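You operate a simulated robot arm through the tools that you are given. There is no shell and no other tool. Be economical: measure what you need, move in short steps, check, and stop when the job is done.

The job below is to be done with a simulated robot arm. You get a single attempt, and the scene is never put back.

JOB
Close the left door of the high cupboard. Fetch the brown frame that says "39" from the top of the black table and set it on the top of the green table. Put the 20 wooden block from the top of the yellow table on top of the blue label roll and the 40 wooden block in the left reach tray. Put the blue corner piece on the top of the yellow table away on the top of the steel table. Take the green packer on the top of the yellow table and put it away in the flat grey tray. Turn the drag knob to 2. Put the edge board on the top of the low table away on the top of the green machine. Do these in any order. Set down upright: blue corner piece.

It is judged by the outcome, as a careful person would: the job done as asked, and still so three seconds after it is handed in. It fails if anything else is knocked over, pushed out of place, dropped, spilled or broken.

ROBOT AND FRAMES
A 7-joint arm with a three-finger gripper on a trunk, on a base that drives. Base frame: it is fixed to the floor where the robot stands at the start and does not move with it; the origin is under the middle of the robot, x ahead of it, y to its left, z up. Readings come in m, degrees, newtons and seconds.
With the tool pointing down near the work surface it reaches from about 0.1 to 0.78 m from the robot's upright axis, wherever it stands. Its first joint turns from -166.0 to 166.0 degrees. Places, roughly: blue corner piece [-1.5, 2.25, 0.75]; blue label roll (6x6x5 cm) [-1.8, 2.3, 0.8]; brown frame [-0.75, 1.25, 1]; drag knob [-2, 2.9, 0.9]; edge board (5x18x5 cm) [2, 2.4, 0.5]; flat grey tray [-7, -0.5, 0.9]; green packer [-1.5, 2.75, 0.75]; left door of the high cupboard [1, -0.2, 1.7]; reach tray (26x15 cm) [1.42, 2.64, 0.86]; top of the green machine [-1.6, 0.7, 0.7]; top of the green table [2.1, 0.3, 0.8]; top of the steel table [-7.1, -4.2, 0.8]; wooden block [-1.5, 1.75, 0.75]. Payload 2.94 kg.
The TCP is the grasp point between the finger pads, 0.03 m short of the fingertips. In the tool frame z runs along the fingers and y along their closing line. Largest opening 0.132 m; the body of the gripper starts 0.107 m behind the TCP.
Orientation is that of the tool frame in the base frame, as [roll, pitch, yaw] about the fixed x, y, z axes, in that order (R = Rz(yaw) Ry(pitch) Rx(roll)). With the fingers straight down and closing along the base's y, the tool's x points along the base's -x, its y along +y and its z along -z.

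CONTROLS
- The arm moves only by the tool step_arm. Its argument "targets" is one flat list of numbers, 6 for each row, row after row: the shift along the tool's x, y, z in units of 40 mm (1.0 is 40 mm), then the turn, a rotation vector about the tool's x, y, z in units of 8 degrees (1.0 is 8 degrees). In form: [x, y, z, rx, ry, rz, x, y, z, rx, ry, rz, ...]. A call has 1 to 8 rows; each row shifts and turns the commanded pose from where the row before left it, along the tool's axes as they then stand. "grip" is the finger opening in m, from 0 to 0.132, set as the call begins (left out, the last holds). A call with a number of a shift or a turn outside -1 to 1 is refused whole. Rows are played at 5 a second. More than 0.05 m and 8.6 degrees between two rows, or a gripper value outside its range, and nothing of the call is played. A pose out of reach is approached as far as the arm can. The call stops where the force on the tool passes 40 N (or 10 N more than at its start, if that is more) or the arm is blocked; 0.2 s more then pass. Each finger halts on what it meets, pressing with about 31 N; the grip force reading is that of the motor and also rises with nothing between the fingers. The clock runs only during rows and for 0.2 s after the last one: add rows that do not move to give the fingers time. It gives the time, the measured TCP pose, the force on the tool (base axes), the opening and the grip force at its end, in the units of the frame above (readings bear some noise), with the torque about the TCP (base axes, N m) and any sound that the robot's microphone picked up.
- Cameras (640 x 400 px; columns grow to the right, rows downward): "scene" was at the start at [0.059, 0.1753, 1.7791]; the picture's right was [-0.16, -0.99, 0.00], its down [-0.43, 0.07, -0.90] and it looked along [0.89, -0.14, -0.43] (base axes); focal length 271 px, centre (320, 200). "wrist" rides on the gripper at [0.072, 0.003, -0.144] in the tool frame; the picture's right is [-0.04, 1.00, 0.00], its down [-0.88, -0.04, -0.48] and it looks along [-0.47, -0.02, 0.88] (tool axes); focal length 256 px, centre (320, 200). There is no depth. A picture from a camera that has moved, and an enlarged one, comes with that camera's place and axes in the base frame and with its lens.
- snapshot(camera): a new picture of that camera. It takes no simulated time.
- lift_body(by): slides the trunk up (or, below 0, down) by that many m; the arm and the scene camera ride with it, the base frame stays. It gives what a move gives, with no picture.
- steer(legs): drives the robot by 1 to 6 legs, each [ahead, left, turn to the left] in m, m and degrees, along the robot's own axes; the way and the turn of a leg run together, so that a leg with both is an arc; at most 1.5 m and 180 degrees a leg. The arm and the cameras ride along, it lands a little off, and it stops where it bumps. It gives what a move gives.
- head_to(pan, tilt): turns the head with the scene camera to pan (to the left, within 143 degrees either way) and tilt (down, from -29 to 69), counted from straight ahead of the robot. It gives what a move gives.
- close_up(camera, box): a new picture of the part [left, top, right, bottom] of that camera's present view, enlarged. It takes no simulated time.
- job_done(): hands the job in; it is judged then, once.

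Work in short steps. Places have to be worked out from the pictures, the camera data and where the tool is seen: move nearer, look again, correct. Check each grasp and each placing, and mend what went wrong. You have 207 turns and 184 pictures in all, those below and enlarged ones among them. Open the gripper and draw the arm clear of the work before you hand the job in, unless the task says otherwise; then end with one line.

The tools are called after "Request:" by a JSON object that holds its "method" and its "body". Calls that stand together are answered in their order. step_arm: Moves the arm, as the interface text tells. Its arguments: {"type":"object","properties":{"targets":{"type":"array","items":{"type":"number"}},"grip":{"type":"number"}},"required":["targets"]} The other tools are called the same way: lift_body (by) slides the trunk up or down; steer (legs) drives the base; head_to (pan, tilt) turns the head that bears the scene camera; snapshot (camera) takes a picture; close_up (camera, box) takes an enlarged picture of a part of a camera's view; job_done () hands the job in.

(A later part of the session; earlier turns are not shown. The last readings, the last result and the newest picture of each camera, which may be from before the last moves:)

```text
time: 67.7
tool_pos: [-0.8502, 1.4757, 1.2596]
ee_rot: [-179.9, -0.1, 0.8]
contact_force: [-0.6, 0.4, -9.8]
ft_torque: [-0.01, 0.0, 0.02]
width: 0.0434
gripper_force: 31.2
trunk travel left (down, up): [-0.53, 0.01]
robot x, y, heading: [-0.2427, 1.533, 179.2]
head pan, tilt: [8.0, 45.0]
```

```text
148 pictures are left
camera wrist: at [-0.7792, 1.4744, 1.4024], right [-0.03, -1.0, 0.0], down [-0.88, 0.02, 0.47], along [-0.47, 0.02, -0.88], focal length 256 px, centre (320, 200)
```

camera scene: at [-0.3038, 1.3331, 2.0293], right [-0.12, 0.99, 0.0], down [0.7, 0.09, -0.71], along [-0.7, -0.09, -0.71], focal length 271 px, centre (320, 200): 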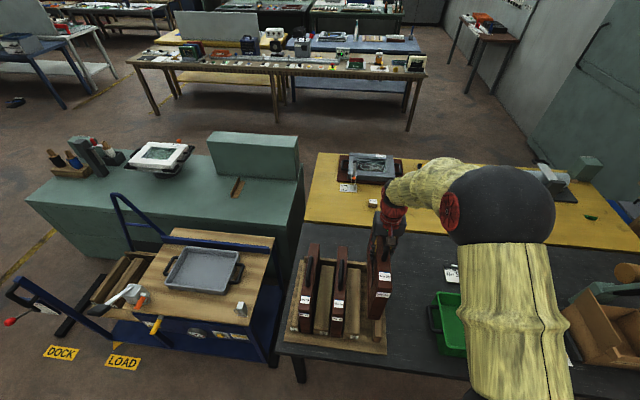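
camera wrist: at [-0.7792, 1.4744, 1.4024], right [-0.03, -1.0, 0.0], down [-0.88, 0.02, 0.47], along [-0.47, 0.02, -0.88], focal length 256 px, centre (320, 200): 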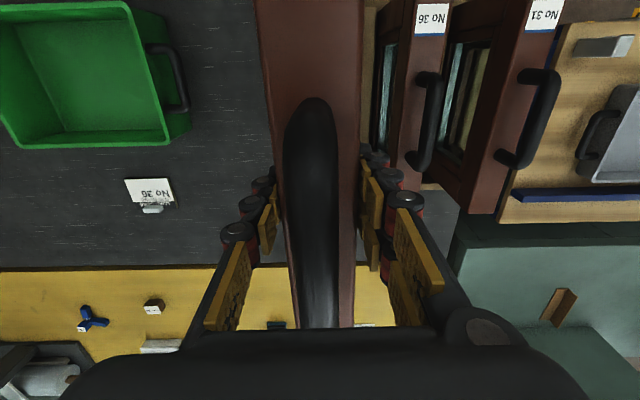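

The frame (≈1 kg) hangs free. I back off 0.35 m, pull the arm in, and turn toward -y.

Request:
{"method": "steer", "body": {"legs": [[-0.36, 0, 0]]}}

Request:
{"method": "step_arm", "body": {"targets": [1, 0, 0, 0, 0, 0, 1, 0, 0, 0, 0, 0, 1, 0, 0, 0, 0, 0]}}

Request:
{"method": "steer", "body": {"legs": [[0, 0, 91], [1.3, 0, 0]]}}

Request:
{"method": "head_to", "body": {"pan": 40, "tilt": 25}}

Request:
{"method": "snapshot", "body": {"camera": "scene"}}

```text
time: 70.0
tool_pos: [-0.4943, 1.4718, 1.26]
ee_rot: [-179.8, 0.1, 0.7]
contact_force: [0.9, 0.6, -8.6]
ft_torque: [0.0, 0.05, 0.02]
width: 0.0434
gripper_force: 31.2
trunk travel left (down, up): [-0.53, 0.01]
robot x, y, heading: [0.109, 1.5263, 178.7]
head pan, tilt: [8.0, 45.0]
```

```text
time: 70.8
tool_pos: [-0.373, 1.4736, 1.262]
ee_rot: [-179.9, 0.2, 0.6]
contact_force: [1.1, 0.2, -9.3]
ft_torque: [-0.01, 0.03, 0.02]
width: 0.0435
gripper_force: 31.3
trunk travel left (down, up): [-0.53, 0.01]
robot x, y, heading: [0.1078, 1.526, 178.8]
head pan, tilt: [8.0, 45.0]
```

```text
time: 81.2
tool_pos: [0.2033, -0.2611, 1.2607]
ee_rot: [-179.8, -0.1, 92.6]
contact_force: [0.7, -0.7, -9.8]
ft_torque: [0.03, 0.03, -0.01]
width: 0.0436
gripper_force: 31.1
trunk travel left (down, up): [-0.53, 0.01]
robot x, y, heading: [0.1315, 0.2256, -89.4]
head pan, tilt: [8.0, 45.0]
```

```text
time: 82.2
tool_pos: [0.2042, -0.2608, 1.2601]
ee_rot: [-179.8, 0.1, 92.6]
contact_force: [0.1, 0.4, -9.7]
ft_torque: [0.02, 0.04, 0.01]
width: 0.0434
gripper_force: 31.1
trunk travel left (down, up): [-0.53, 0.01]
robot x, y, heading: [0.1307, 0.2246, -89.3]
head pan, tilt: [40.0, 25.0]
```

```text
147 pictures are left
camera scene: at [0.3804, 0.1841, 2.06], right [-0.76, -0.65, 0.0], down [-0.28, 0.32, -0.91], along [0.59, -0.69, -0.42], focal length 271 px, centre (320, 200)
```

scene: 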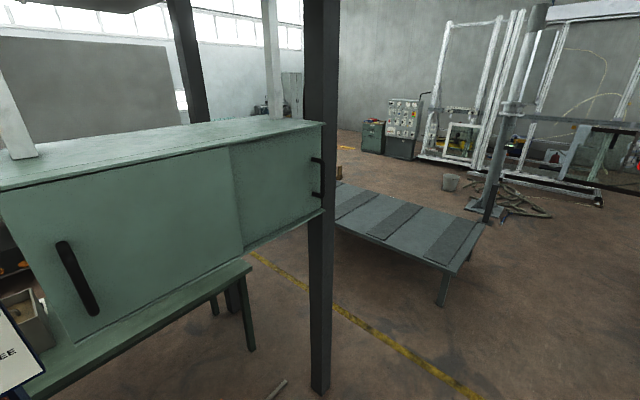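

Post at (1.17,-0.78), table corner ~(1.8,-0.7), a clear aisle at y≈-1.4. I drive there and face the green table's end.

Request:
{"method": "steer", "body": {"legs": [[1.5, 0, 0], [0.1, 0, 0], [0, 0, 89], [1.2, 0, 0], [0.65, 0, 0], [0, 0, 90]]}}

Request:
{"method": "head_to", "body": {"pan": 5, "tilt": 40}}

Request:
{"method": "snapshot", "body": {"camera": "scene"}}

```text
time: 106.9
tool_pos: [1.9577, -0.8927, 1.2606]
ee_rot: [-179.8, -0.1, -90.2]
contact_force: [-0.3, 0.0, -8.9]
ft_torque: [0.04, -0.03, -0.02]
width: 0.0433
gripper_force: 30.6
trunk travel left (down, up): [-0.53, 0.01]
robot x, y, heading: [2.0033, -1.3773, 88.1]
head pan, tilt: [40.0, 25.0]
```

```text
time: 107.9
tool_pos: [1.9587, -0.8925, 1.2615]
ee_rot: [-179.8, -0.1, -90.2]
contact_force: [-0.7, -0.6, -9.4]
ft_torque: [0.03, 0.04, 0.02]
width: 0.0433
gripper_force: 31.3
trunk travel left (down, up): [-0.53, 0.01]
robot x, y, heading: [2.0065, -1.3773, 88.2]
head pan, tilt: [5.0, 40.0]
```

```text
146 pictures are left
camera scene: at [1.8087, -1.3161, 2.0367], right [1.0, 0.05, 0.0], down [0.03, -0.64, -0.77], along [-0.04, 0.76, -0.64], focal length 271 px, centre (320, 200)
```

scene: 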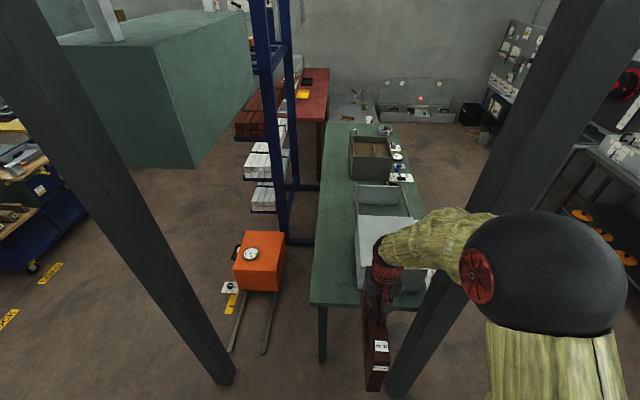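

Table's free strip is x 1.73–1.95 in front of the grey box; aim the frame at (1.84, -0.40). A second post stands near (2.3,-0.7), so I shift left 0.17 first and look right.

Request:
{"method": "steer", "body": {"legs": [[0, 0.17, 2]]}}

Request:
{"method": "head_to", "body": {"pan": -25, "tilt": 40}}

Request:
{"method": "snapshot", "body": {"camera": "scene"}}

```text
time: 109.4
tool_pos: [1.7669, -0.8917, 1.2606]
ee_rot: [-179.8, 0.0, -88.0]
contact_force: [-0.2, 0.2, -9.5]
ft_torque: [0.05, -0.04, 0.0]
width: 0.0437
gripper_force: 31.1
trunk travel left (down, up): [-0.53, 0.01]
robot x, y, heading: [1.834, -1.3794, 90.1]
head pan, tilt: [5.0, 40.0]
```

```text
time: 110.3
tool_pos: [1.7705, -0.891, 1.26]
ee_rot: [-179.7, 0.0, -88.1]
contact_force: [-0.2, -0.4, -9.8]
ft_torque: [0.04, -0.01, -0.03]
width: 0.0434
gripper_force: 31.0
trunk travel left (down, up): [-0.53, 0.01]
robot x, y, heading: [1.8389, -1.3778, 90.0]
head pan, tilt: [-25.0, 40.0]
```

```text
145 pictures are left
camera scene: at [1.678, -1.328, 2.0367], right [0.91, -0.42, 0.0], down [-0.27, -0.58, -0.77], along [0.32, 0.69, -0.64], focal length 271 px, centre (320, 200)
```

scene: 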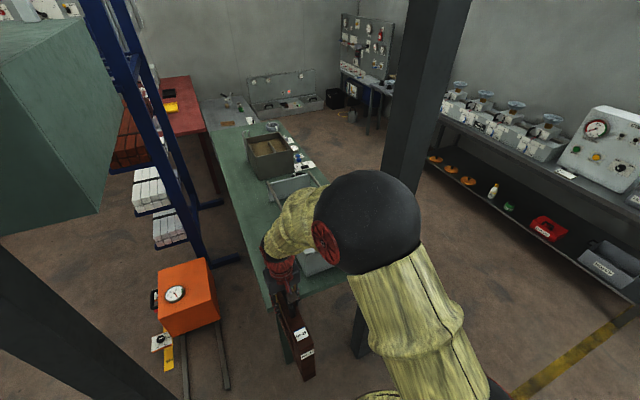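

To keep the elbow clear of the right post, I place the base further left (≈1.66,-1.18) and reach right. Frame bottom (~1.0) clears the table.

Request:
{"method": "steer", "body": {"legs": [[0, 0.18, 0], [0.2, 0, 0]]}}

Request:
{"method": "step_arm", "body": {"targets": [-0.9, -0.78, 0, 0, 0, 0, -0.9, -0.78, 0, 0, 0, 0, -0.9, -0.78, 0, 0, 0, 0, -0.9, -0.78, 0, 0, 0, 0, -0.9, -0.78, 0, 0, 0, 0, -0.9, -0.78, 0, 0, 0, 0]}}

Request:
{"method": "snapshot", "body": {"camera": "scene"}}

Request:
{"method": "snapshot", "body": {"camera": "wrist"}}

```text
time: 113.0
tool_pos: [1.5897, -0.6874, 1.2588]
ee_rot: [-179.8, -0.1, -88.2]
contact_force: [0.8, 1.6, -9.3]
ft_torque: [0.0, 0.01, 0.0]
width: 0.0435
gripper_force: 31.0
trunk travel left (down, up): [-0.53, 0.01]
robot x, y, heading: [1.6568, -1.176, 90.2]
head pan, tilt: [-25.0, 40.0]
```

```text
time: 114.4
tool_pos: [1.7717, -0.4685, 1.2553]
ee_rot: [-179.9, -0.3, -88.0]
contact_force: [0.8, -0.1, -10.6]
ft_torque: [0.0, 0.02, 0.0]
width: 0.0434
gripper_force: 31.0
trunk travel left (down, up): [-0.53, 0.01]
robot x, y, heading: [1.6526, -1.1755, 90.3]
head pan, tilt: [-25.0, 40.0]
```

```text
144 pictures are left
camera scene: at [1.5004, -1.1232, 2.0367], right [0.91, -0.42, 0.0], down [-0.27, -0.58, -0.76], along [0.32, 0.69, -0.64], focal length 271 px, centre (320, 200)
```

scene: 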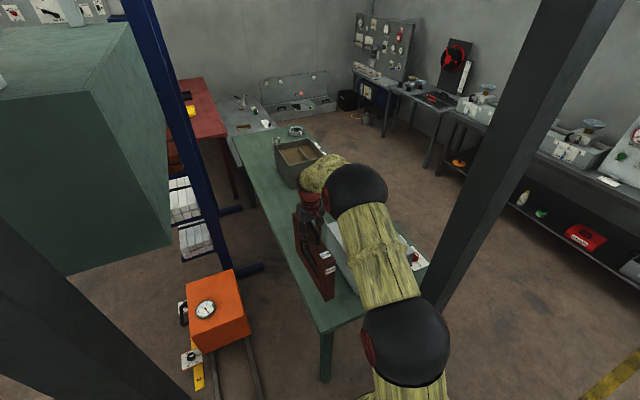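

```text
143 pictures are left
camera wrist: at [1.7703, -0.5391, 1.3992], right [-1.0, 0.01, 0.0], down [0.01, 0.88, 0.47], along [0.01, 0.47, -0.88], focal length 256 px, centre (320, 200)
```

wrist: 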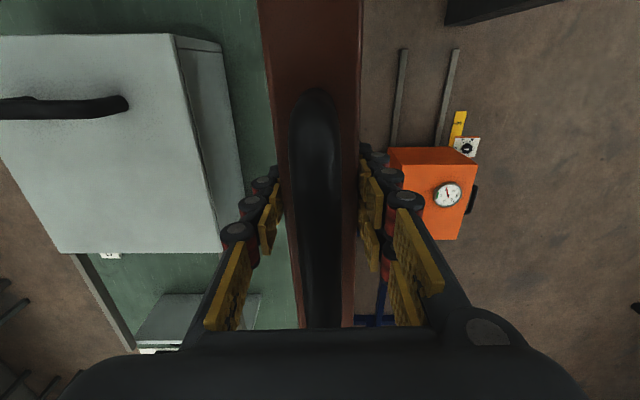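

Elbow clear. Box side bottom is at x≈1.98 and the table edge at 1.73; I move to (1.85,-0.41) and start lowering.

Request:
{"method": "step_arm", "body": {"targets": [-0.75, -0.95, 0, 0, 0, 0, -0.75, -0.95, 0, 0, 0, 0, 0, 0, 0, 0, 0, -0.25]}}

Request:
{"method": "lift_body", "body": {"by": -0.14}}

Request:
{"method": "snapshot", "body": {"camera": "scene"}}

Request:
{"method": "snapshot", "body": {"camera": "wrist"}}

```text
time: 115.2
tool_pos: [1.8449, -0.4061, 1.2585]
ee_rot: [-179.8, 0.0, -86.1]
contact_force: [0.2, -0.5, -9.4]
ft_torque: [0.1, 0.06, -0.06]
width: 0.0436
gripper_force: 30.5
trunk travel left (down, up): [-0.53, 0.01]
robot x, y, heading: [1.6553, -1.1714, 89.9]
head pan, tilt: [-25.0, 40.0]
```

```text
time: 116.9
tool_pos: [1.8457, -0.4056, 1.1205]
ee_rot: [-179.8, -0.1, -86.1]
contact_force: [0.8, -0.2, -9.4]
ft_torque: [0.0, 0.01, -0.01]
width: 0.0434
gripper_force: 31.1
trunk travel left (down, up): [-0.39, 0.15]
robot x, y, heading: [1.6551, -1.1726, 90.1]
head pan, tilt: [-25.0, 40.0]
```

```text
142 pictures are left
camera scene: at [1.4989, -1.1257, 1.8969], right [0.91, -0.42, 0.0], down [-0.27, -0.58, -0.77], along [0.32, 0.69, -0.64], focal length 271 px, centre (320, 200)
```

scene: 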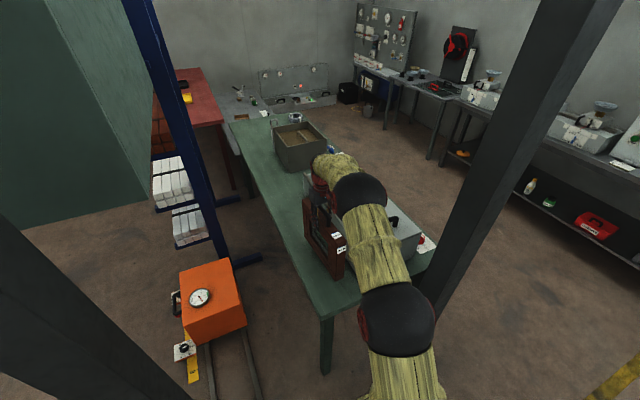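

```text
141 pictures are left
camera wrist: at [1.8457, -0.4784, 1.2628], right [-1.0, -0.02, 0.0], down [-0.02, 0.88, 0.47], along [-0.01, 0.47, -0.88], focal length 256 px, centre (320, 200)
```

wrist: 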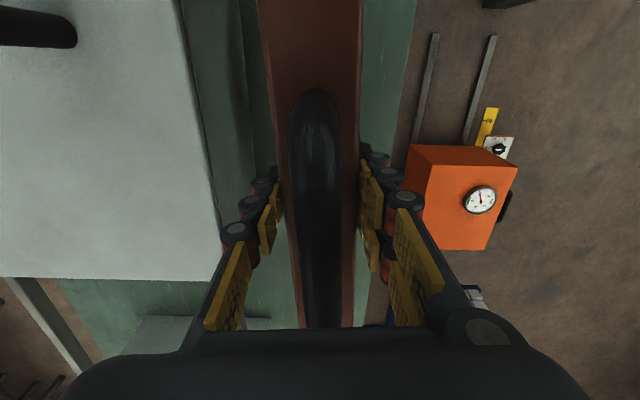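

Frame over the table, clear on both sides. I lower with the arm in small rows, watching the force.

Request:
{"method": "step_arm", "body": {"targets": [0, 0, 0.2, 0, 0, 0, 0, 0, 0.2, 0, 0, 0, 0, 0, 0.2, 0, 0, 0, 0, 0, 0.2, 0, 0, 0, 0, 0, 0.2, 0, 0, 0]}}

Request:
{"method": "close_up", "body": {"camera": "scene", "box": [240, 140, 440, 340]}}

```text
time: 118.1
tool_pos: [1.8456, -0.4057, 1.0777]
ee_rot: [-179.7, -0.1, -86.2]
contact_force: [0.2, 0.4, -9.3]
ft_torque: [0.02, 0.0, 0.0]
width: 0.0435
gripper_force: 31.0
trunk travel left (down, up): [-0.39, 0.15]
robot x, y, heading: [1.6495, -1.176, 90.1]
head pan, tilt: [-25.0, 40.0]
```

```text
2.00 times, centred on (340, 240) of scene
camera zoom: at [1.499, -1.1253, 1.8967], right [0.91, -0.42, 0.0], down [-0.27, -0.58, -0.77], along [0.32, 0.69, -0.64], focal length 541 px, centre (280, 120)
```

zoom: 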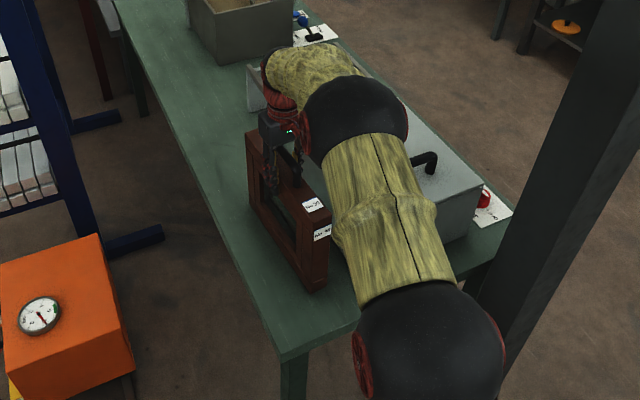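

Still hanging. Lower further in 6 mm rows.

Request:
{"method": "step_arm", "body": {"targets": [0, 0, 0.15, 0, 0, 0, 0, 0, 0.15, 0, 0, 0, 0, 0, 0.15, 0, 0, 0, 0, 0, 0.15, 0, 0, 0]}}

Request:
{"method": "close_up", "body": {"camera": "scene", "box": [240, 140, 440, 340]}}

```text
time: 119.1
tool_pos: [1.846, -0.406, 1.0578]
ee_rot: [-179.7, 0.3, -86.1]
contact_force: [4.0, 4.5, 27.0]
ft_torque: [0.19, -0.14, -0.02]
width: 0.0437
gripper_force: 30.9
trunk travel left (down, up): [-0.39, 0.15]
robot x, y, heading: [1.6567, -1.1733, 90.4]
head pan, tilt: [-25.0, 40.0]
```

```text
2.00 times, centred on (340, 240) of scene
camera zoom: at [1.4987, -1.1283, 1.8969], right [0.91, -0.42, 0.0], down [-0.27, -0.58, -0.77], along [0.32, 0.7, -0.64], focal length 541 px, centre (280, 120)
```

zoom: 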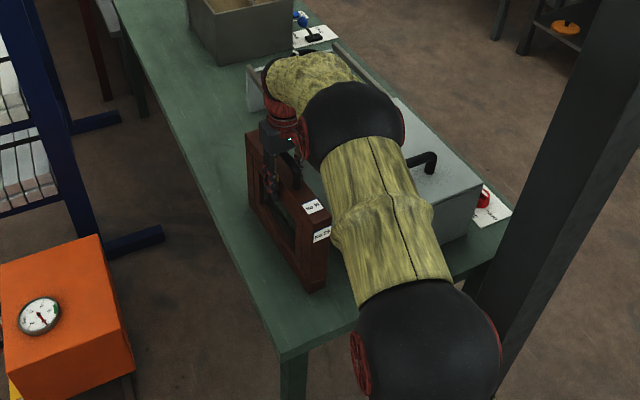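

It rests on the table. I relieve the press slightly, open, and rise.

Request:
{"method": "step_arm", "body": {"targets": [0, 0, -0.08, 0, 0, 0, 0, 0, 0, 0, 0, 0]}}

Request:
{"method": "step_arm", "body": {"targets": [0, 0, 0, 0, 0, 0, 0, 0, 0, 0, 0, 0, 0, 0, 0, 0, 0, 0, 0, 0, 0, 0, 0, 0, 0, 0, -0.3, 0, 0, 0, 0, 0, -0.5, 0, 0, 0], "grip": 0.085}}

Request:
{"method": "snapshot", "body": {"camera": "wrist"}}

```text
time: 119.7
tool_pos: [1.8444, -0.4071, 1.0586]
ee_rot: [-179.9, -0.1, -86.1]
contact_force: [3.2, 8.5, 16.6]
ft_torque: [0.96, -0.17, -0.03]
width: 0.0437
gripper_force: 30.8
trunk travel left (down, up): [-0.39, 0.15]
robot x, y, heading: [1.6551, -1.1731, 90.3]
head pan, tilt: [-25.0, 40.0]
```

```text
time: 121.1
tool_pos: [1.8436, -0.4074, 1.0904]
ee_rot: [-179.8, -0.1, -86.1]
contact_force: [-0.5, -0.4, -0.3]
ft_torque: [0.03, -0.03, -0.03]
width: 0.085
gripper_force: 0.0
trunk travel left (down, up): [-0.39, 0.15]
robot x, y, heading: [1.6551, -1.1746, 90.3]
head pan, tilt: [-25.0, 40.0]
```

```text
138 pictures are left
camera wrist: at [1.8446, -0.4795, 1.2346], right [-1.0, -0.02, 0.0], down [-0.02, 0.88, 0.47], along [-0.01, 0.47, -0.88], focal length 256 px, centre (320, 200)
```

wrist: 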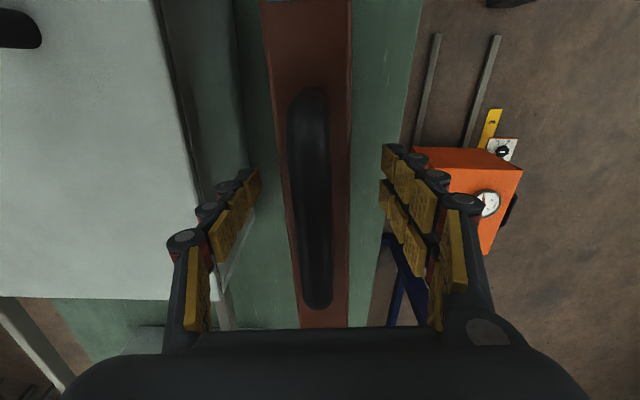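

Frame stands alone. I raise the trunk, retract the arm, and check.

Request:
{"method": "lift_body", "body": {"by": 0.14}}

Request:
{"method": "step_arm", "body": {"targets": [0.9, 0.78, 0, 0, 0, 0, 0.9, 0.78, 0, 0, 0, 0, 0.9, 0.78, 0, 0, 0, 0, 0.9, 0.78, 0, 0, 0, 0, 0.9, 0.78, 0, 0, 0, 0, 0.9, 0.78, 0, 0, 0, 0, 0.9, 0.6, 0, 0, 0, 0]}}

Request:
{"method": "steer", "body": {"legs": [[-0.2, 0, 0]]}}

Request:
{"method": "head_to", "body": {"pan": 0, "tilt": 30}}

Request:
{"method": "snapshot", "body": {"camera": "scene"}}

```text
time: 122.8
tool_pos: [1.8437, -0.4065, 1.23]
ee_rot: [-179.8, -0.1, -86.1]
contact_force: [0.4, 0.4, 0.3]
ft_torque: [0.0, 0.01, 0.01]
width: 0.0851
gripper_force: 0.1
trunk travel left (down, up): [-0.53, 0.01]
robot x, y, heading: [1.6565, -1.1711, 90.0]
head pan, tilt: [-25.0, 40.0]
```

```text
time: 124.4
tool_pos: [1.6501, -0.6751, 1.2308]
ee_rot: [-179.7, 0.0, -86.2]
contact_force: [0.4, -0.3, 0.2]
ft_torque: [0.05, -0.01, -0.03]
width: 0.0851
gripper_force: 0.1
trunk travel left (down, up): [-0.53, 0.01]
robot x, y, heading: [1.6547, -1.1763, 90.2]
head pan, tilt: [-25.0, 40.0]
```

```text
time: 126.0
tool_pos: [1.6508, -0.874, 1.231]
ee_rot: [-179.9, 0.0, -86.0]
contact_force: [-0.2, -1.2, -0.1]
ft_torque: [0.03, -0.01, -0.02]
width: 0.0851
gripper_force: 0.0
trunk travel left (down, up): [-0.53, 0.01]
robot x, y, heading: [1.6575, -1.3746, 90.1]
head pan, tilt: [-25.0, 40.0]
```

```text
time: 126.8
tool_pos: [1.65, -0.8729, 1.2306]
ee_rot: [-179.8, 0.0, -86.1]
contact_force: [-0.1, 0.7, -0.2]
ft_torque: [0.0, -0.04, -0.03]
width: 0.0853
gripper_force: 0.0
trunk travel left (down, up): [-0.53, 0.01]
robot x, y, heading: [1.658, -1.3739, 90.2]
head pan, tilt: [0.0, 30.0]
```

```text
137 pictures are left
camera scene: at [1.4629, -1.3128, 2.0521], right [1.0, 0.0, 0.0], down [0.0, -0.5, -0.87], along [0.0, 0.87, -0.5], focal length 271 px, centre (320, 200)
```

scene: 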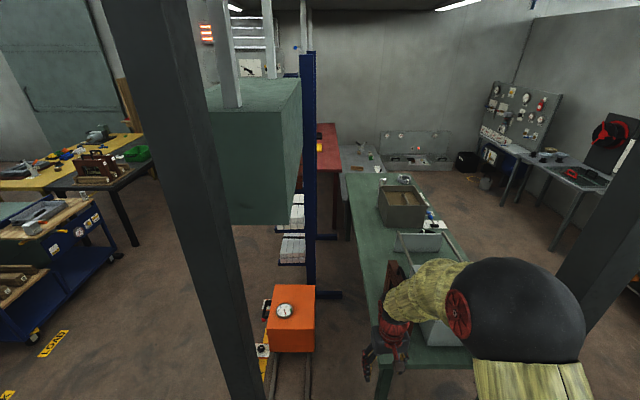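

The frame stands on the green table. Next is the edge board on the low table beyond; I zoom on it.

Request:
{"method": "close_up", "body": {"camera": "scene", "box": [300, 100, 480, 212]}}

Request:
{"method": "close_up", "body": {"camera": "scene", "box": [360, 250, 440, 330]}}

```text
3.56 times, centred on (390, 156) of scene
camera zoom: at [1.4629, -1.3128, 2.0521], right [1.0, 0.0, 0.0], down [0.0, -0.5, -0.87], along [0.0, 0.87, -0.5], focal length 962 px, centre (71, 356)
```

zoom: 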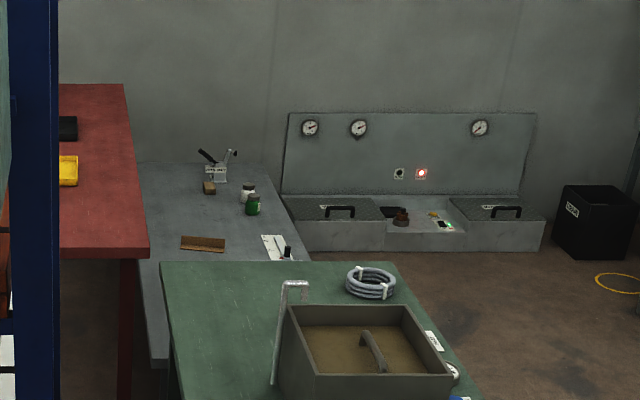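

```text
5.00 times, centred on (400, 290) of scene
camera zoom: at [1.4629, -1.3128, 2.0521], right [1.0, 0.0, 0.0], down [0.0, -0.5, -0.87], along [0.0, 0.87, -0.5], focal length 1353 px, centre (-80, -250)
```

zoom: 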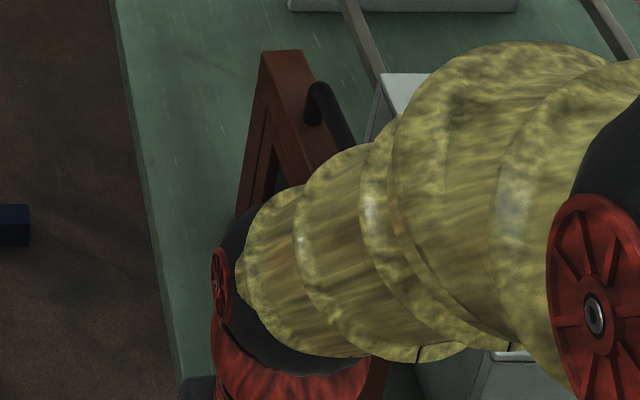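

Edge board is at ≈(2.0, 2.3), length along x, an L profile. I go to the right aisle and look along it first.

Request:
{"method": "steer", "body": {"legs": [[0, 0, -90], [1.18, 0, 0], [0, 0, 90]]}}

Request:
{"method": "head_to", "body": {"pan": 0, "tilt": 35}}

Request:
{"method": "snapshot", "body": {"camera": "scene"}}

```text
time: 140.4
tool_pos: [2.8406, -0.8397, 1.2308]
ee_rot: [-179.8, 0.0, -85.8]
contact_force: [-0.5, 0.1, -0.3]
ft_torque: [-0.02, 0.01, 0.0]
width: 0.0854
gripper_force: 0.1
trunk travel left (down, up): [-0.53, 0.01]
robot x, y, heading: [2.8481, -1.3388, 90.6]
head pan, tilt: [0.0, 30.0]
```

```text
time: 141.1
tool_pos: [2.84, -0.839, 1.2293]
ee_rot: [-179.8, -0.1, -85.7]
contact_force: [-0.3, 0.4, -0.1]
ft_torque: [0.02, -0.02, 0.03]
width: 0.085
gripper_force: 0.1
trunk travel left (down, up): [-0.53, 0.01]
robot x, y, heading: [2.8482, -1.3408, 90.3]
head pan, tilt: [0.0, 35.0]
```

```text
134 pictures are left
camera scene: at [2.6553, -1.2826, 2.0443], right [1.0, 0.01, 0.0], down [0.01, -0.57, -0.82], along [-0.01, 0.82, -0.57], focal length 271 px, centre (320, 200)
```

scene: 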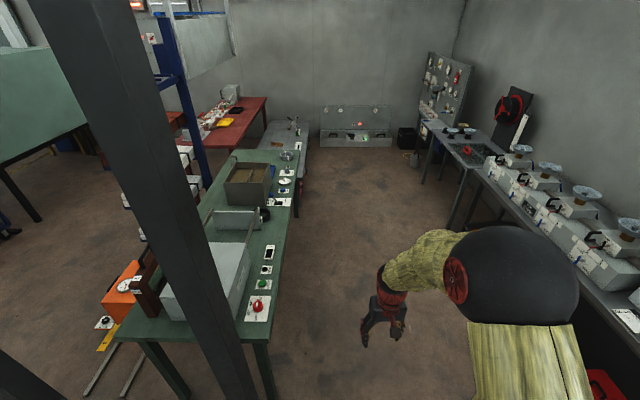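

Aisle is wide (2.42–3.85). I drive up to y≈2.3 and turn to face the low table.

Request:
{"method": "steer", "body": {"legs": [[1.5, 0, 0], [1.5, 0, 0], [0.62, 0, 0], [0, 0, 90]]}}

Request:
{"method": "head_to", "body": {"pan": 5, "tilt": 50}}

Request:
{"method": "snapshot", "body": {"camera": "scene"}}

```text
time: 162.3
tool_pos: [2.3298, 2.2313, 1.2314]
ee_rot: [-179.8, 0.1, 4.6]
contact_force: [0.3, -0.8, -0.5]
ft_torque: [0.04, 0.04, 0.0]
width: 0.0852
gripper_force: 0.1
trunk travel left (down, up): [-0.53, 0.01]
robot x, y, heading: [2.833, 2.2417, -179.1]
head pan, tilt: [0.0, 35.0]
```

```text
time: 163.1
tool_pos: [2.3294, 2.2318, 1.2298]
ee_rot: [-179.7, 0.0, 4.5]
contact_force: [0.7, -0.2, -0.3]
ft_torque: [0.04, 0.03, 0.01]
width: 0.0849
gripper_force: 0.1
trunk travel left (down, up): [-0.53, 0.01]
robot x, y, heading: [2.8329, 2.2423, -179.3]
head pan, tilt: [5.0, 50.0]
```

```text
133 pictures are left
camera scene: at [2.7832, 2.0432, 2.0226], right [-0.1, 0.99, 0.0], down [0.76, 0.08, -0.64], along [-0.64, -0.06, -0.77], focal length 271 px, centre (320, 200)
```

scene: 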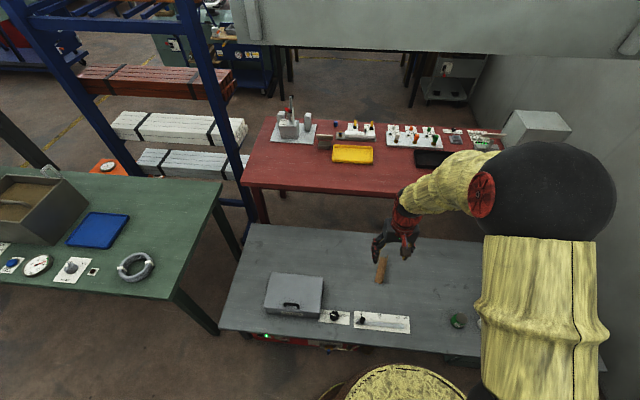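

Edge board is under the hand at ≈(2.03, 2.33). The black tray (1.39,2.63) matches the listed "left reach tray". I zoom for details and view with the wrist camera.

Request:
{"method": "close_up", "body": {"camera": "scene", "box": [340, 240, 440, 310]}}

Request:
{"method": "close_up", "body": {"camera": "wrist", "box": [160, 0, 480, 200]}}

```text
5.71 times, centred on (390, 275) of scene
camera zoom: at [2.7832, 2.0432, 2.0226], right [-0.1, 0.99, 0.0], down [0.76, 0.08, -0.64], along [-0.64, -0.06, -0.77], focal length 1546 px, centre (-80, -229)
```

zoom: 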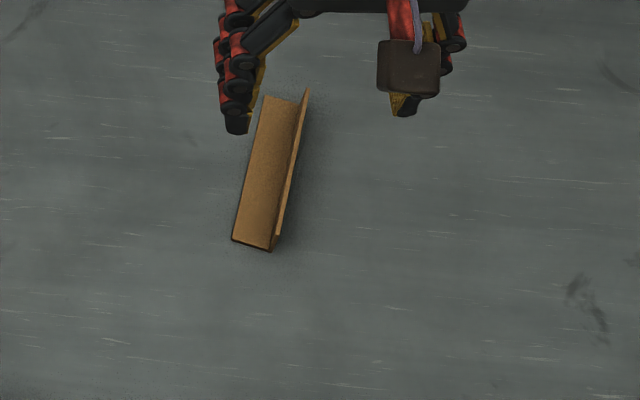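

```text
2.00 times, centred on (320, 100) of wrist
camera zoom: at [2.4022, 2.2333, 1.3741], right [0.04, -1.0, 0.0], down [-0.88, -0.03, 0.48], along [-0.47, -0.01, -0.88], focal length 512 px, centre (320, 400)
```

zoom: 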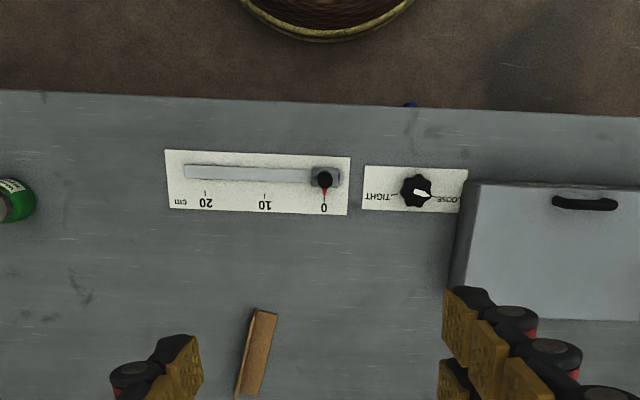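

The L's upright leg is on its +y side, midpoint ≈(2.03,2.363), length 14° off x. I drive 0.1 closer, shift over it, turn 18.5°, and lower the trunk.

Request:
{"method": "steer", "body": {"legs": [[0.1, 0, 0]]}}

Request:
{"method": "step_arm", "body": {"targets": [-0.94, -0.74, 0, 0, 0, 0, -0.94, -0.74, 0, 0, 0, 0, -0.94, -0.74, 0, 0, 0, 0, -0.94, -0.74, 0, 0, 0, 0, -0.94, -0.74, 0, 0, 0, 0, 0, 0, 0, 0, 0, 0.8, 0, 0, 0, 0, 0, 0.75, 0, 0, 0, 0, 0, 0.75], "grip": 0.05}}

Request:
{"method": "lift_body", "body": {"by": -0.4}}

Request:
{"method": "snapshot", "body": {"camera": "wrist"}}

```text
time: 164.2
tool_pos: [2.2269, 2.2278, 1.2297]
ee_rot: [-179.7, -0.1, 4.6]
contact_force: [-1.2, -0.2, -0.1]
ft_torque: [0.01, -0.07, -0.01]
width: 0.0849
gripper_force: 0.2
trunk travel left (down, up): [-0.53, 0.01]
robot x, y, heading: [2.7271, 2.2396, -179.2]
head pan, tilt: [5.0, 50.0]
```

```text
time: 166.0
tool_pos: [2.03, 2.362, 1.2305]
ee_rot: [-179.8, 0.0, -13.9]
contact_force: [0.2, 0.2, 0.2]
ft_torque: [0.04, 0.01, 0.0]
width: 0.0502
gripper_force: 0.1
trunk travel left (down, up): [-0.53, 0.01]
robot x, y, heading: [2.7281, 2.2434, -179.4]
head pan, tilt: [5.0, 50.0]
```

```text
time: 169.9
tool_pos: [2.0291, 2.3617, 0.8311]
ee_rot: [-179.8, 0.1, -13.8]
contact_force: [0.6, -0.7, -0.9]
ft_torque: [-0.01, 0.0, -0.03]
width: 0.0502
gripper_force: 0.1
trunk travel left (down, up): [-0.13, 0.41]
robot x, y, heading: [2.7321, 2.2392, -179.1]
head pan, tilt: [5.0, 50.0]
```

```text
130 pictures are left
camera wrist: at [2.0981, 2.3418, 0.9737], right [-0.28, -0.96, 0.0], down [-0.84, 0.24, 0.48], along [-0.46, 0.14, -0.88], focal length 256 px, centre (320, 200)
```

wrist: 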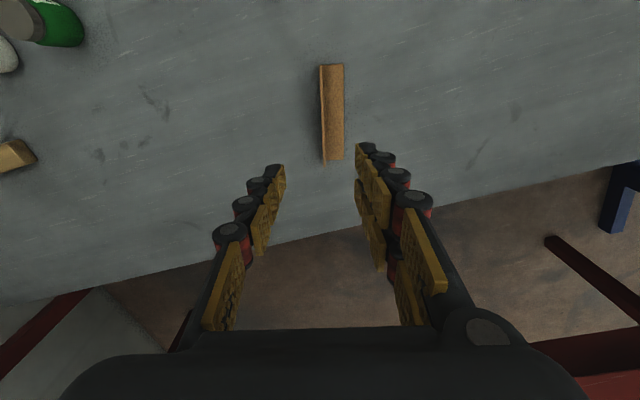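

Aligned. I descend to TCP z≈0.59 and check.

Request:
{"method": "lift_body", "body": {"by": -0.12}}

Request:
{"method": "step_arm", "body": {"targets": [0, 0, 0.8, 0, 0, 0, 0, 0, 0.8, 0, 0, 0, 0, 0, 0.8, 0, 0, 0, 0, 0, 0.6, 0, 0, 0]}}

Request:
{"method": "snapshot", "body": {"camera": "wrist"}}

```text
time: 171.4
tool_pos: [2.0288, 2.3618, 0.7096]
ee_rot: [-179.7, 0.1, -13.7]
contact_force: [-0.2, 0.8, 0.7]
ft_torque: [-0.01, 0.02, 0.02]
width: 0.0502
gripper_force: 0.0
trunk travel left (down, up): [-0.01, 0.53]
robot x, y, heading: [2.7283, 2.2363, -179.0]
head pan, tilt: [5.0, 50.0]
```

```text
time: 172.4
tool_pos: [2.0275, 2.3629, 0.5917]
ee_rot: [-179.8, 0.1, -13.9]
contact_force: [-0.2, 0.1, 1.1]
ft_torque: [0.01, -0.03, -0.01]
width: 0.0501
gripper_force: 0.0
trunk travel left (down, up): [-0.01, 0.53]
robot x, y, heading: [2.728, 2.2314, -179.2]
head pan, tilt: [5.0, 50.0]
```

```text
129 pictures are left
camera wrist: at [2.0975, 2.3422, 0.7333], right [-0.28, -0.96, 0.0], down [-0.84, 0.24, 0.48], along [-0.46, 0.14, -0.88], focal length 256 px, centre (320, 200)
```

wrist: 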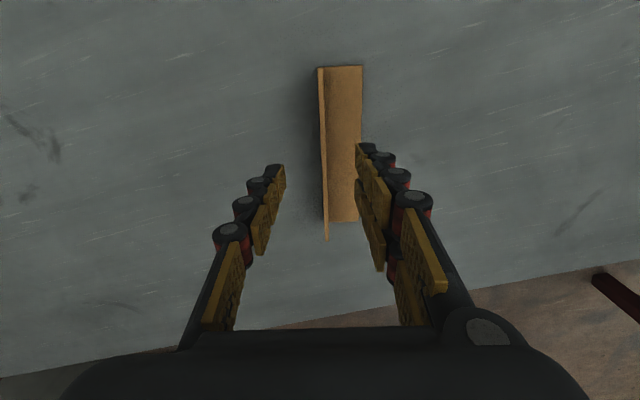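

Scale suggests the board top is nearer z≈0.51. I lower further 5 cm in small rows, watching for contact.

Request:
{"method": "step_arm", "body": {"targets": [0, 0, 0.25, 0, 0, 0, 0, 0, 0.25, 0, 0, 0, 0, 0, 0.25, 0, 0, 0, 0, 0, 0.25, 0, 0, 0, 0, 0, 0.25, 0, 0, 0]}}

Request:
{"method": "snapshot", "body": {"camera": "wrist"}}

```text
time: 173.6
tool_pos: [2.0303, 2.364, 0.54]
ee_rot: [-179.8, 0.0, -13.8]
contact_force: [0.3, -0.1, -0.5]
ft_torque: [0.01, 0.0, -0.02]
width: 0.0501
gripper_force: 0.1
trunk travel left (down, up): [-0.01, 0.53]
robot x, y, heading: [2.7267, 2.2419, -179.3]
head pan, tilt: [5.0, 50.0]
```

```text
128 pictures are left
camera wrist: at [2.0985, 2.3428, 0.684], right [-0.28, -0.96, 0.0], down [-0.84, 0.24, 0.48], along [-0.46, 0.14, -0.88], focal length 256 px, centre (320, 200)
```

wrist: 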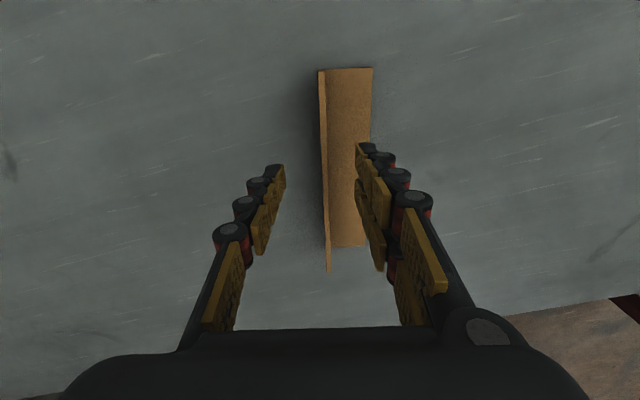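

Leg top is at z≈0.495 by scale. I descend another 4.6 cm and close.

Request:
{"method": "step_arm", "body": {"targets": [0, 0, 0.25, 0, 0, 0, 0, 0, 0.25, 0, 0, 0, 0, 0, 0.25, 0, 0, 0, 0, 0, 0.25, 0, 0, 0, 0, 0, 0.15, 0, 0, 0]}}

Request:
{"method": "snapshot", "body": {"camera": "wrist"}}

```text
time: 174.8
tool_pos: [2.0294, 2.3628, 0.4948]
ee_rot: [-179.9, 0.2, -13.8]
contact_force: [0.5, -0.5, -0.4]
ft_torque: [-0.02, -0.02, 0.05]
width: 0.0501
gripper_force: 0.0
trunk travel left (down, up): [-0.01, 0.53]
robot x, y, heading: [2.7277, 2.2423, -179.0]
head pan, tilt: [5.0, 50.0]
```

```text
127 pictures are left
camera wrist: at [2.0989, 2.3423, 0.6378], right [-0.28, -0.96, 0.0], down [-0.84, 0.24, 0.48], along [-0.46, 0.14, -0.88], focal length 256 px, centre (320, 200)
```

wrist: 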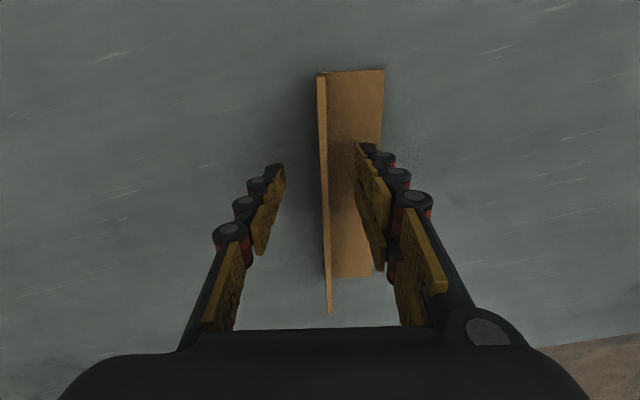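

Leg's top is level with the TCP; 8 mm more, then close.

Request:
{"method": "step_arm", "body": {"targets": [0, 0, 0.2, 0, 0, 0, 0, 0, 0, 0, 0, 0]}}

Request:
{"method": "step_arm", "body": {"targets": [0, 0, 0, 0, 0, 0, 0, 0, 0, 0, 0, 0, 0, 0, 0, 0, 0, 0, 0, 0, 0, 0, 0, 0], "grip": 0.0}}

Request:
{"method": "step_arm", "body": {"targets": [0, 0, -0.5, 0, 0, 0, 0, 0, -1, 0, 0, 0, 0, 0, -1, 0, 0, 0, 0, 0, -1, 0, 0, 0]}}

Request:
{"method": "snapshot", "body": {"camera": "wrist"}}

```text
time: 175.4
tool_pos: [2.0303, 2.364, 0.4868]
ee_rot: [-179.8, -0.1, -13.9]
contact_force: [0.1, 0.2, 0.0]
ft_torque: [0.01, 0.0, 0.01]
width: 0.05
gripper_force: 0.1
trunk travel left (down, up): [-0.01, 0.53]
robot x, y, heading: [2.7284, 2.2386, -179.4]
head pan, tilt: [5.0, 50.0]
```

```text
time: 176.4
tool_pos: [2.0297, 2.3633, 0.4853]
ee_rot: [-179.7, 0.0, -13.9]
contact_force: [-0.3, -0.6, -0.1]
ft_torque: [-0.02, 0.0, 0.0]
width: 0.0059
gripper_force: 22.1
trunk travel left (down, up): [-0.01, 0.53]
robot x, y, heading: [2.7296, 2.2383, -179.2]
head pan, tilt: [5.0, 50.0]
```

```text
time: 177.4
tool_pos: [2.0308, 2.364, 0.6261]
ee_rot: [-179.8, -0.1, -13.7]
contact_force: [0.6, -0.3, -0.4]
ft_torque: [0.02, 0.0, -0.02]
width: 0.006
gripper_force: 31.4
trunk travel left (down, up): [-0.01, 0.53]
robot x, y, heading: [2.7298, 2.2392, -179.0]
head pan, tilt: [5.0, 50.0]
```

```text
126 pictures are left
camera wrist: at [2.0992, 2.3427, 0.7691], right [-0.28, -0.96, 0.0], down [-0.85, 0.25, 0.47], along [-0.45, 0.14, -0.88], focal length 256 px, centre (320, 200)
```

wrist: 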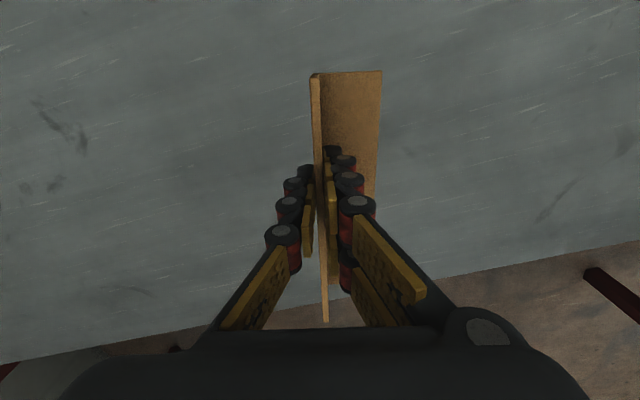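

Board held (6 mm). I raise the trunk, pull in, and drive back down the aisle.

Request:
{"method": "lift_body", "body": {"by": 0.5}}

Request:
{"method": "step_arm", "body": {"targets": [1, 0, 0, 0, 0, 0, 1, 0, 0, 0, 0, 0, 1, 0, 0, 0, 0, 0, 1, 0, 0, 0, 0, 0, 1, 0, 0, 0, 0, 0]}}

Request:
{"method": "steer", "body": {"legs": [[-0.12, 0, 0], [0, 0, 89], [1.5, 0, 0], [1.5, 0, 0], [0.6, 0, 0]]}}

Request:
{"method": "snapshot", "body": {"camera": "wrist"}}

```text
refused: 0.5 is not a number from -0.4 to 0.4
```

```text
time: 178.6
tool_pos: [2.225, 2.3149, 0.6241]
ee_rot: [-179.8, 0.1, -13.8]
contact_force: [0.5, -0.3, -1.0]
ft_torque: [0.0, -0.03, 0.02]
width: 0.0057
gripper_force: 31.0
trunk travel left (down, up): [-0.01, 0.53]
robot x, y, heading: [2.7288, 2.2389, -179.1]
head pan, tilt: [5.0, 50.0]
```

```text
time: 200.6
tool_pos: [2.6584, -1.8543, 0.6233]
ee_rot: [-179.8, 0.0, 74.1]
contact_force: [-0.3, 0.6, -1.0]
ft_torque: [-0.03, -0.01, -0.05]
width: 0.006
gripper_force: 31.1
trunk travel left (down, up): [-0.01, 0.53]
robot x, y, heading: [2.753, -1.3565, -91.5]
head pan, tilt: [5.0, 50.0]
```

```text
125 pictures are left
camera wrist: at [2.6811, -1.7855, 0.767], right [0.95, -0.32, 0.0], down [-0.28, -0.83, 0.48], along [-0.15, -0.45, -0.88], focal length 256 px, centre (320, 200)
```

wrist: 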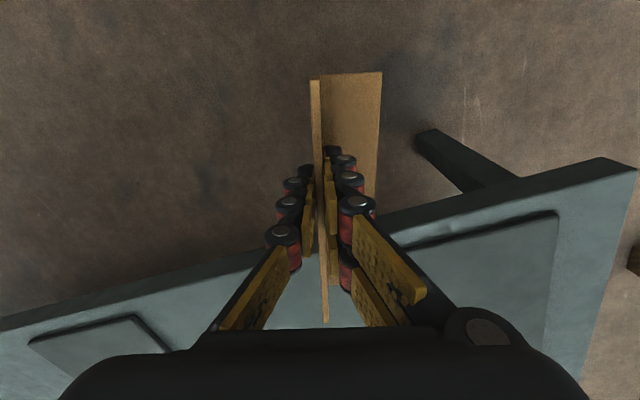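

The lift was refused so the arm travelled low, but no contact was reported and the board is still held. I raise now, then continue west along y≈-1.36.

Request:
{"method": "lift_body", "body": {"by": 0.4}}

Request:
{"method": "lift_body", "body": {"by": 0.1}}

Request:
{"method": "steer", "body": {"legs": [[0, 0, -88], [1.5, 0, 0], [1.1, 0, 0], [0.7, -0.45, 0]]}}

Request:
{"method": "head_to", "body": {"pan": 0, "tilt": 35}}

Request:
{"method": "snapshot", "body": {"camera": "scene"}}

```text
time: 204.4
tool_pos: [2.6579, -1.8545, 1.0239]
ee_rot: [-179.8, 0.1, 74.1]
contact_force: [0.0, 0.4, 0.4]
ft_torque: [0.0, -0.02, 0.0]
width: 0.0061
gripper_force: 31.2
trunk travel left (down, up): [-0.41, 0.13]
robot x, y, heading: [2.7501, -1.3509, -91.3]
head pan, tilt: [5.0, 50.0]
```

```text
time: 205.7
tool_pos: [2.6572, -1.8545, 1.1236]
ee_rot: [-179.8, 0.0, 74.1]
contact_force: [0.2, 0.3, -0.4]
ft_torque: [0.01, -0.01, 0.01]
width: 0.0058
gripper_force: 30.5
trunk travel left (down, up): [-0.51, 0.03]
robot x, y, heading: [2.7537, -1.352, -91.2]
head pan, tilt: [5.0, 50.0]
```

```text
time: 226.2
tool_pos: [-1.0726, -0.8829, 1.1235]
ee_rot: [-179.7, 0.0, -12.9]
contact_force: [0.1, -0.1, -0.2]
ft_torque: [0.02, -0.04, 0.0]
width: 0.006
gripper_force: 31.6
trunk travel left (down, up): [-0.51, 0.03]
robot x, y, heading: [-0.5633, -0.9535, -178.5]
head pan, tilt: [5.0, 50.0]
```

```text
time: 226.9
tool_pos: [-1.0712, -0.8838, 1.1237]
ee_rot: [-179.8, -0.1, -13.0]
contact_force: [0.0, 0.2, -1.0]
ft_torque: [-0.01, 0.0, 0.03]
width: 0.0062
gripper_force: 31.1
trunk travel left (down, up): [-0.51, 0.03]
robot x, y, heading: [-0.5686, -0.9485, -178.3]
head pan, tilt: [0.0, 35.0]
```

```text
124 pictures are left
camera scene: at [-0.6215, -1.1447, 2.0242], right [-0.03, 1.0, 0.0], down [0.57, 0.02, -0.82], along [-0.82, -0.02, -0.57], focal length 271 px, centre (320, 200)
```

scene: 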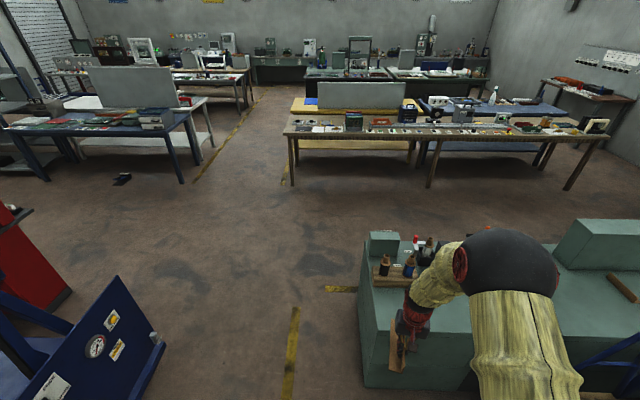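

Near the machine's left end. I look right-down to see the free top area and the cart's tow handle.

Request:
{"method": "head_to", "body": {"pan": -50, "tilt": 45}}

Request:
{"method": "snapshot", "body": {"camera": "scene"}}

```text
time: 228.1
tool_pos: [-1.0714, -0.8849, 1.1233]
ee_rot: [-179.7, 0.0, -13.0]
contact_force: [-0.2, 0.6, 0.2]
ft_torque: [-0.02, -0.02, 0.0]
width: 0.0059
gripper_force: 31.2
trunk travel left (down, up): [-0.51, 0.03]
robot x, y, heading: [-0.566, -0.9518, -178.5]
head pan, tilt: [-50.0, 45.0]
```

```text
123 pictures are left
camera scene: at [-0.5875, -1.0814, 2.0095], right [0.75, 0.67, 0.0], down [0.47, -0.53, -0.71], along [-0.47, 0.53, -0.71], focal length 271 px, centre (320, 200)
```

scene: 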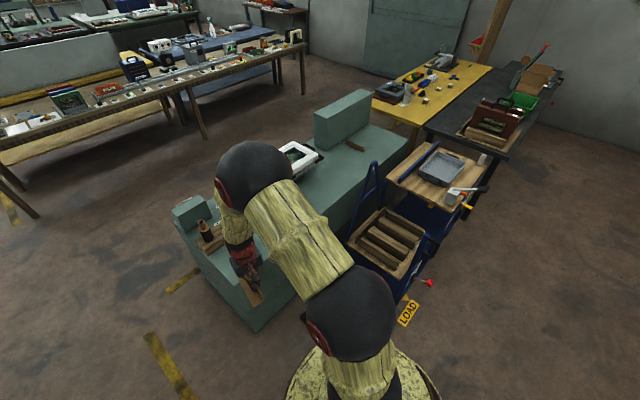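

Tow-handle tip is near (-0.63,-0.17), so I stand at about (-0.8,-0.68) and look with both cameras.

Request:
{"method": "steer", "body": {"legs": [[0, -0.27, 0], [0.22, 0, 0]]}}

Request:
{"method": "head_to", "body": {"pan": 0, "tilt": 50}}

Request:
{"method": "snapshot", "body": {"camera": "scene"}}

Request:
{"method": "snapshot", "body": {"camera": "wrist"}}

```text
time: 230.9
tool_pos: [-1.1176, -0.5079, 1.1167]
ee_rot: [179.3, -0.7, -20.5]
contact_force: [2.1, -1.4, 0.2]
ft_torque: [0.11, 0.18, -0.01]
width: 0.0058
gripper_force: 30.8
trunk travel left (down, up): [-0.51, 0.03]
robot x, y, heading: [-0.623, -0.6629, 174.2]
head pan, tilt: [-50.0, 45.0]
stopped in leg 2: the robot was blocked; the commanded pose is now the measured one
```

```text
time: 232.1
tool_pos: [-1.1229, -0.5103, 1.1155]
ee_rot: [179.5, -0.7, -20.2]
contact_force: [0.9, -1.7, 0.3]
ft_torque: [0.16, 0.14, 0.01]
width: 0.0061
gripper_force: 30.9
trunk travel left (down, up): [-0.51, 0.03]
robot x, y, heading: [-0.6245, -0.6575, 174.2]
head pan, tilt: [0.0, 50.0]
```

```text
122 pictures are left
camera scene: at [-0.6853, -0.8513, 2.0022], right [0.1, 1.0, 0.0], down [0.76, -0.07, -0.65], along [-0.64, 0.07, -0.76], focal length 271 px, centre (320, 200)
```

scene: 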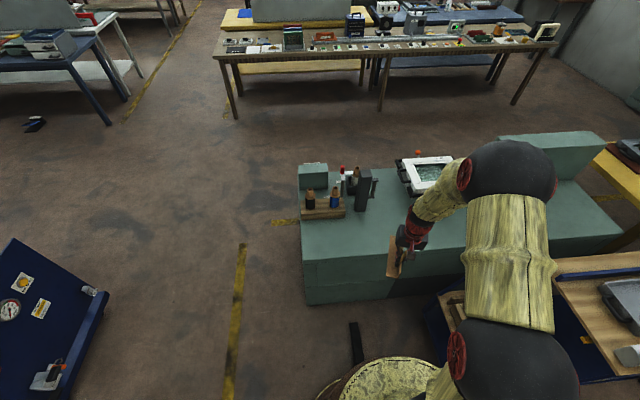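

```text
121 pictures are left
camera wrist: at [-1.057, -0.5352, 1.2608], right [-0.38, -0.92, 0.01], down [-0.82, 0.34, 0.47], along [-0.43, 0.17, -0.89], focal length 256 px, centre (320, 200)
```

wrist: 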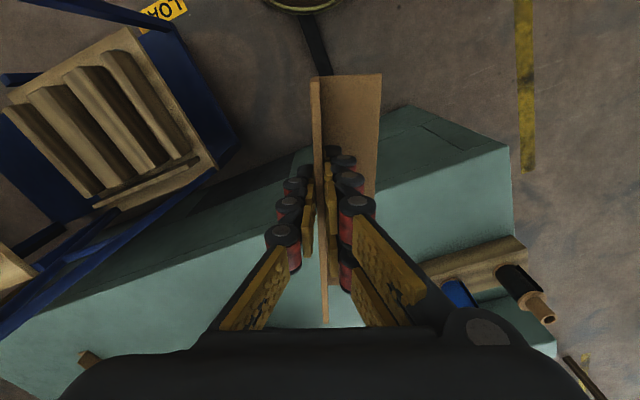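

The base hit the end of a floor bar at (-0.96,-0.55) and stopped. I back off, straighten, and approach left of that bar (y≈-0.93).

Request:
{"method": "steer", "body": {"legs": [[-0.12, 0, 0], [0, 0, 5.5], [0, 0.27, 0]]}}

Request:
{"method": "snapshot", "body": {"camera": "scene"}}

```text
time: 235.4
tool_pos: [-1.0159, -0.825, 1.1147]
ee_rot: [179.2, -0.9, -15.9]
contact_force: [-0.6, -0.8, -0.3]
ft_torque: [0.03, -0.03, 0.01]
width: 0.0063
gripper_force: 30.9
trunk travel left (down, up): [-0.51, 0.03]
robot x, y, heading: [-0.4999, -0.9402, 178.4]
head pan, tilt: [0.0, 50.0]
```

```text
120 pictures are left
camera scene: at [-0.5577, -1.132, 2.0024], right [0.02, 1.0, 0.0], down [0.77, -0.02, -0.64], along [-0.64, 0.02, -0.77], focal length 271 px, centre (320, 200)
```

scene: 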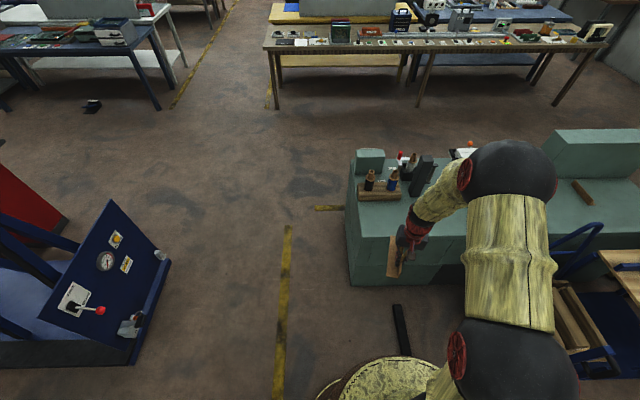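

I shift a bit more left and advance alongside the bar.

Request:
{"method": "steer", "body": {"legs": [[0, 0.05, 1.5], [0.42, 0, 0]]}}

Request:
{"method": "head_to", "body": {"pan": -5, "tilt": 60}}

Request:
{"method": "snapshot", "body": {"camera": "scene"}}

Request:
{"method": "snapshot", "body": {"camera": "wrist"}}

```text
time: 238.5
tool_pos: [-1.444, -0.8902, 1.1136]
ee_rot: [179.2, -0.9, -14.3]
contact_force: [-0.9, 0.2, -0.5]
ft_torque: [-0.01, -0.01, -0.02]
width: 0.0061
gripper_force: 31.2
trunk travel left (down, up): [-0.51, 0.03]
robot x, y, heading: [-0.9251, -0.9918, -179.5]
head pan, tilt: [0.0, 50.0]
```

```text
time: 239.2
tool_pos: [-1.4424, -0.89, 1.1136]
ee_rot: [179.2, -0.9, -14.3]
contact_force: [0.4, -0.8, -0.1]
ft_torque: [-0.02, -0.02, -0.01]
width: 0.0061
gripper_force: 31.5
trunk travel left (down, up): [-0.51, 0.03]
robot x, y, heading: [-0.9285, -0.9948, -179.8]
head pan, tilt: [-5.0, 60.0]
```

```text
119 pictures are left
camera scene: at [-0.9663, -1.1771, 1.99], right [0.08, 1.0, 0.0], down [0.86, -0.07, -0.5], along [-0.5, 0.04, -0.87], focal length 271 px, centre (320, 200)
```

scene: 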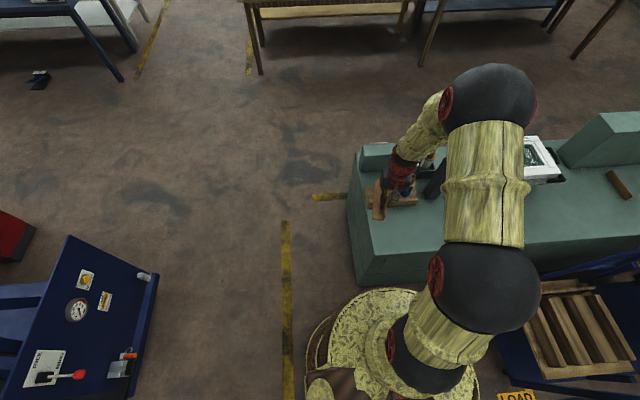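

```text
118 pictures are left
camera wrist: at [-1.376, -0.9082, 1.2587], right [-0.29, -0.96, 0.01], down [-0.85, 0.26, 0.46], along [-0.45, 0.12, -0.89], focal length 256 px, centre (320, 200)
```

wrist: 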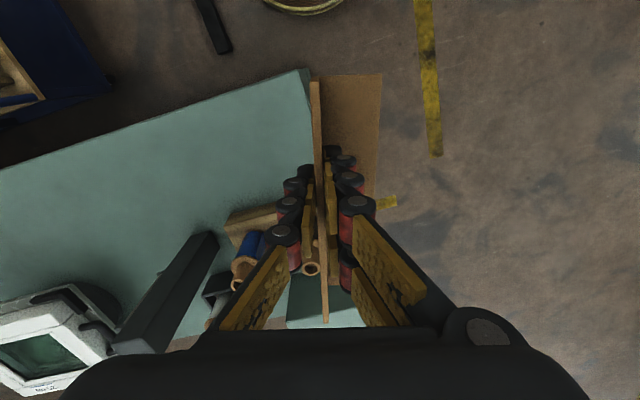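

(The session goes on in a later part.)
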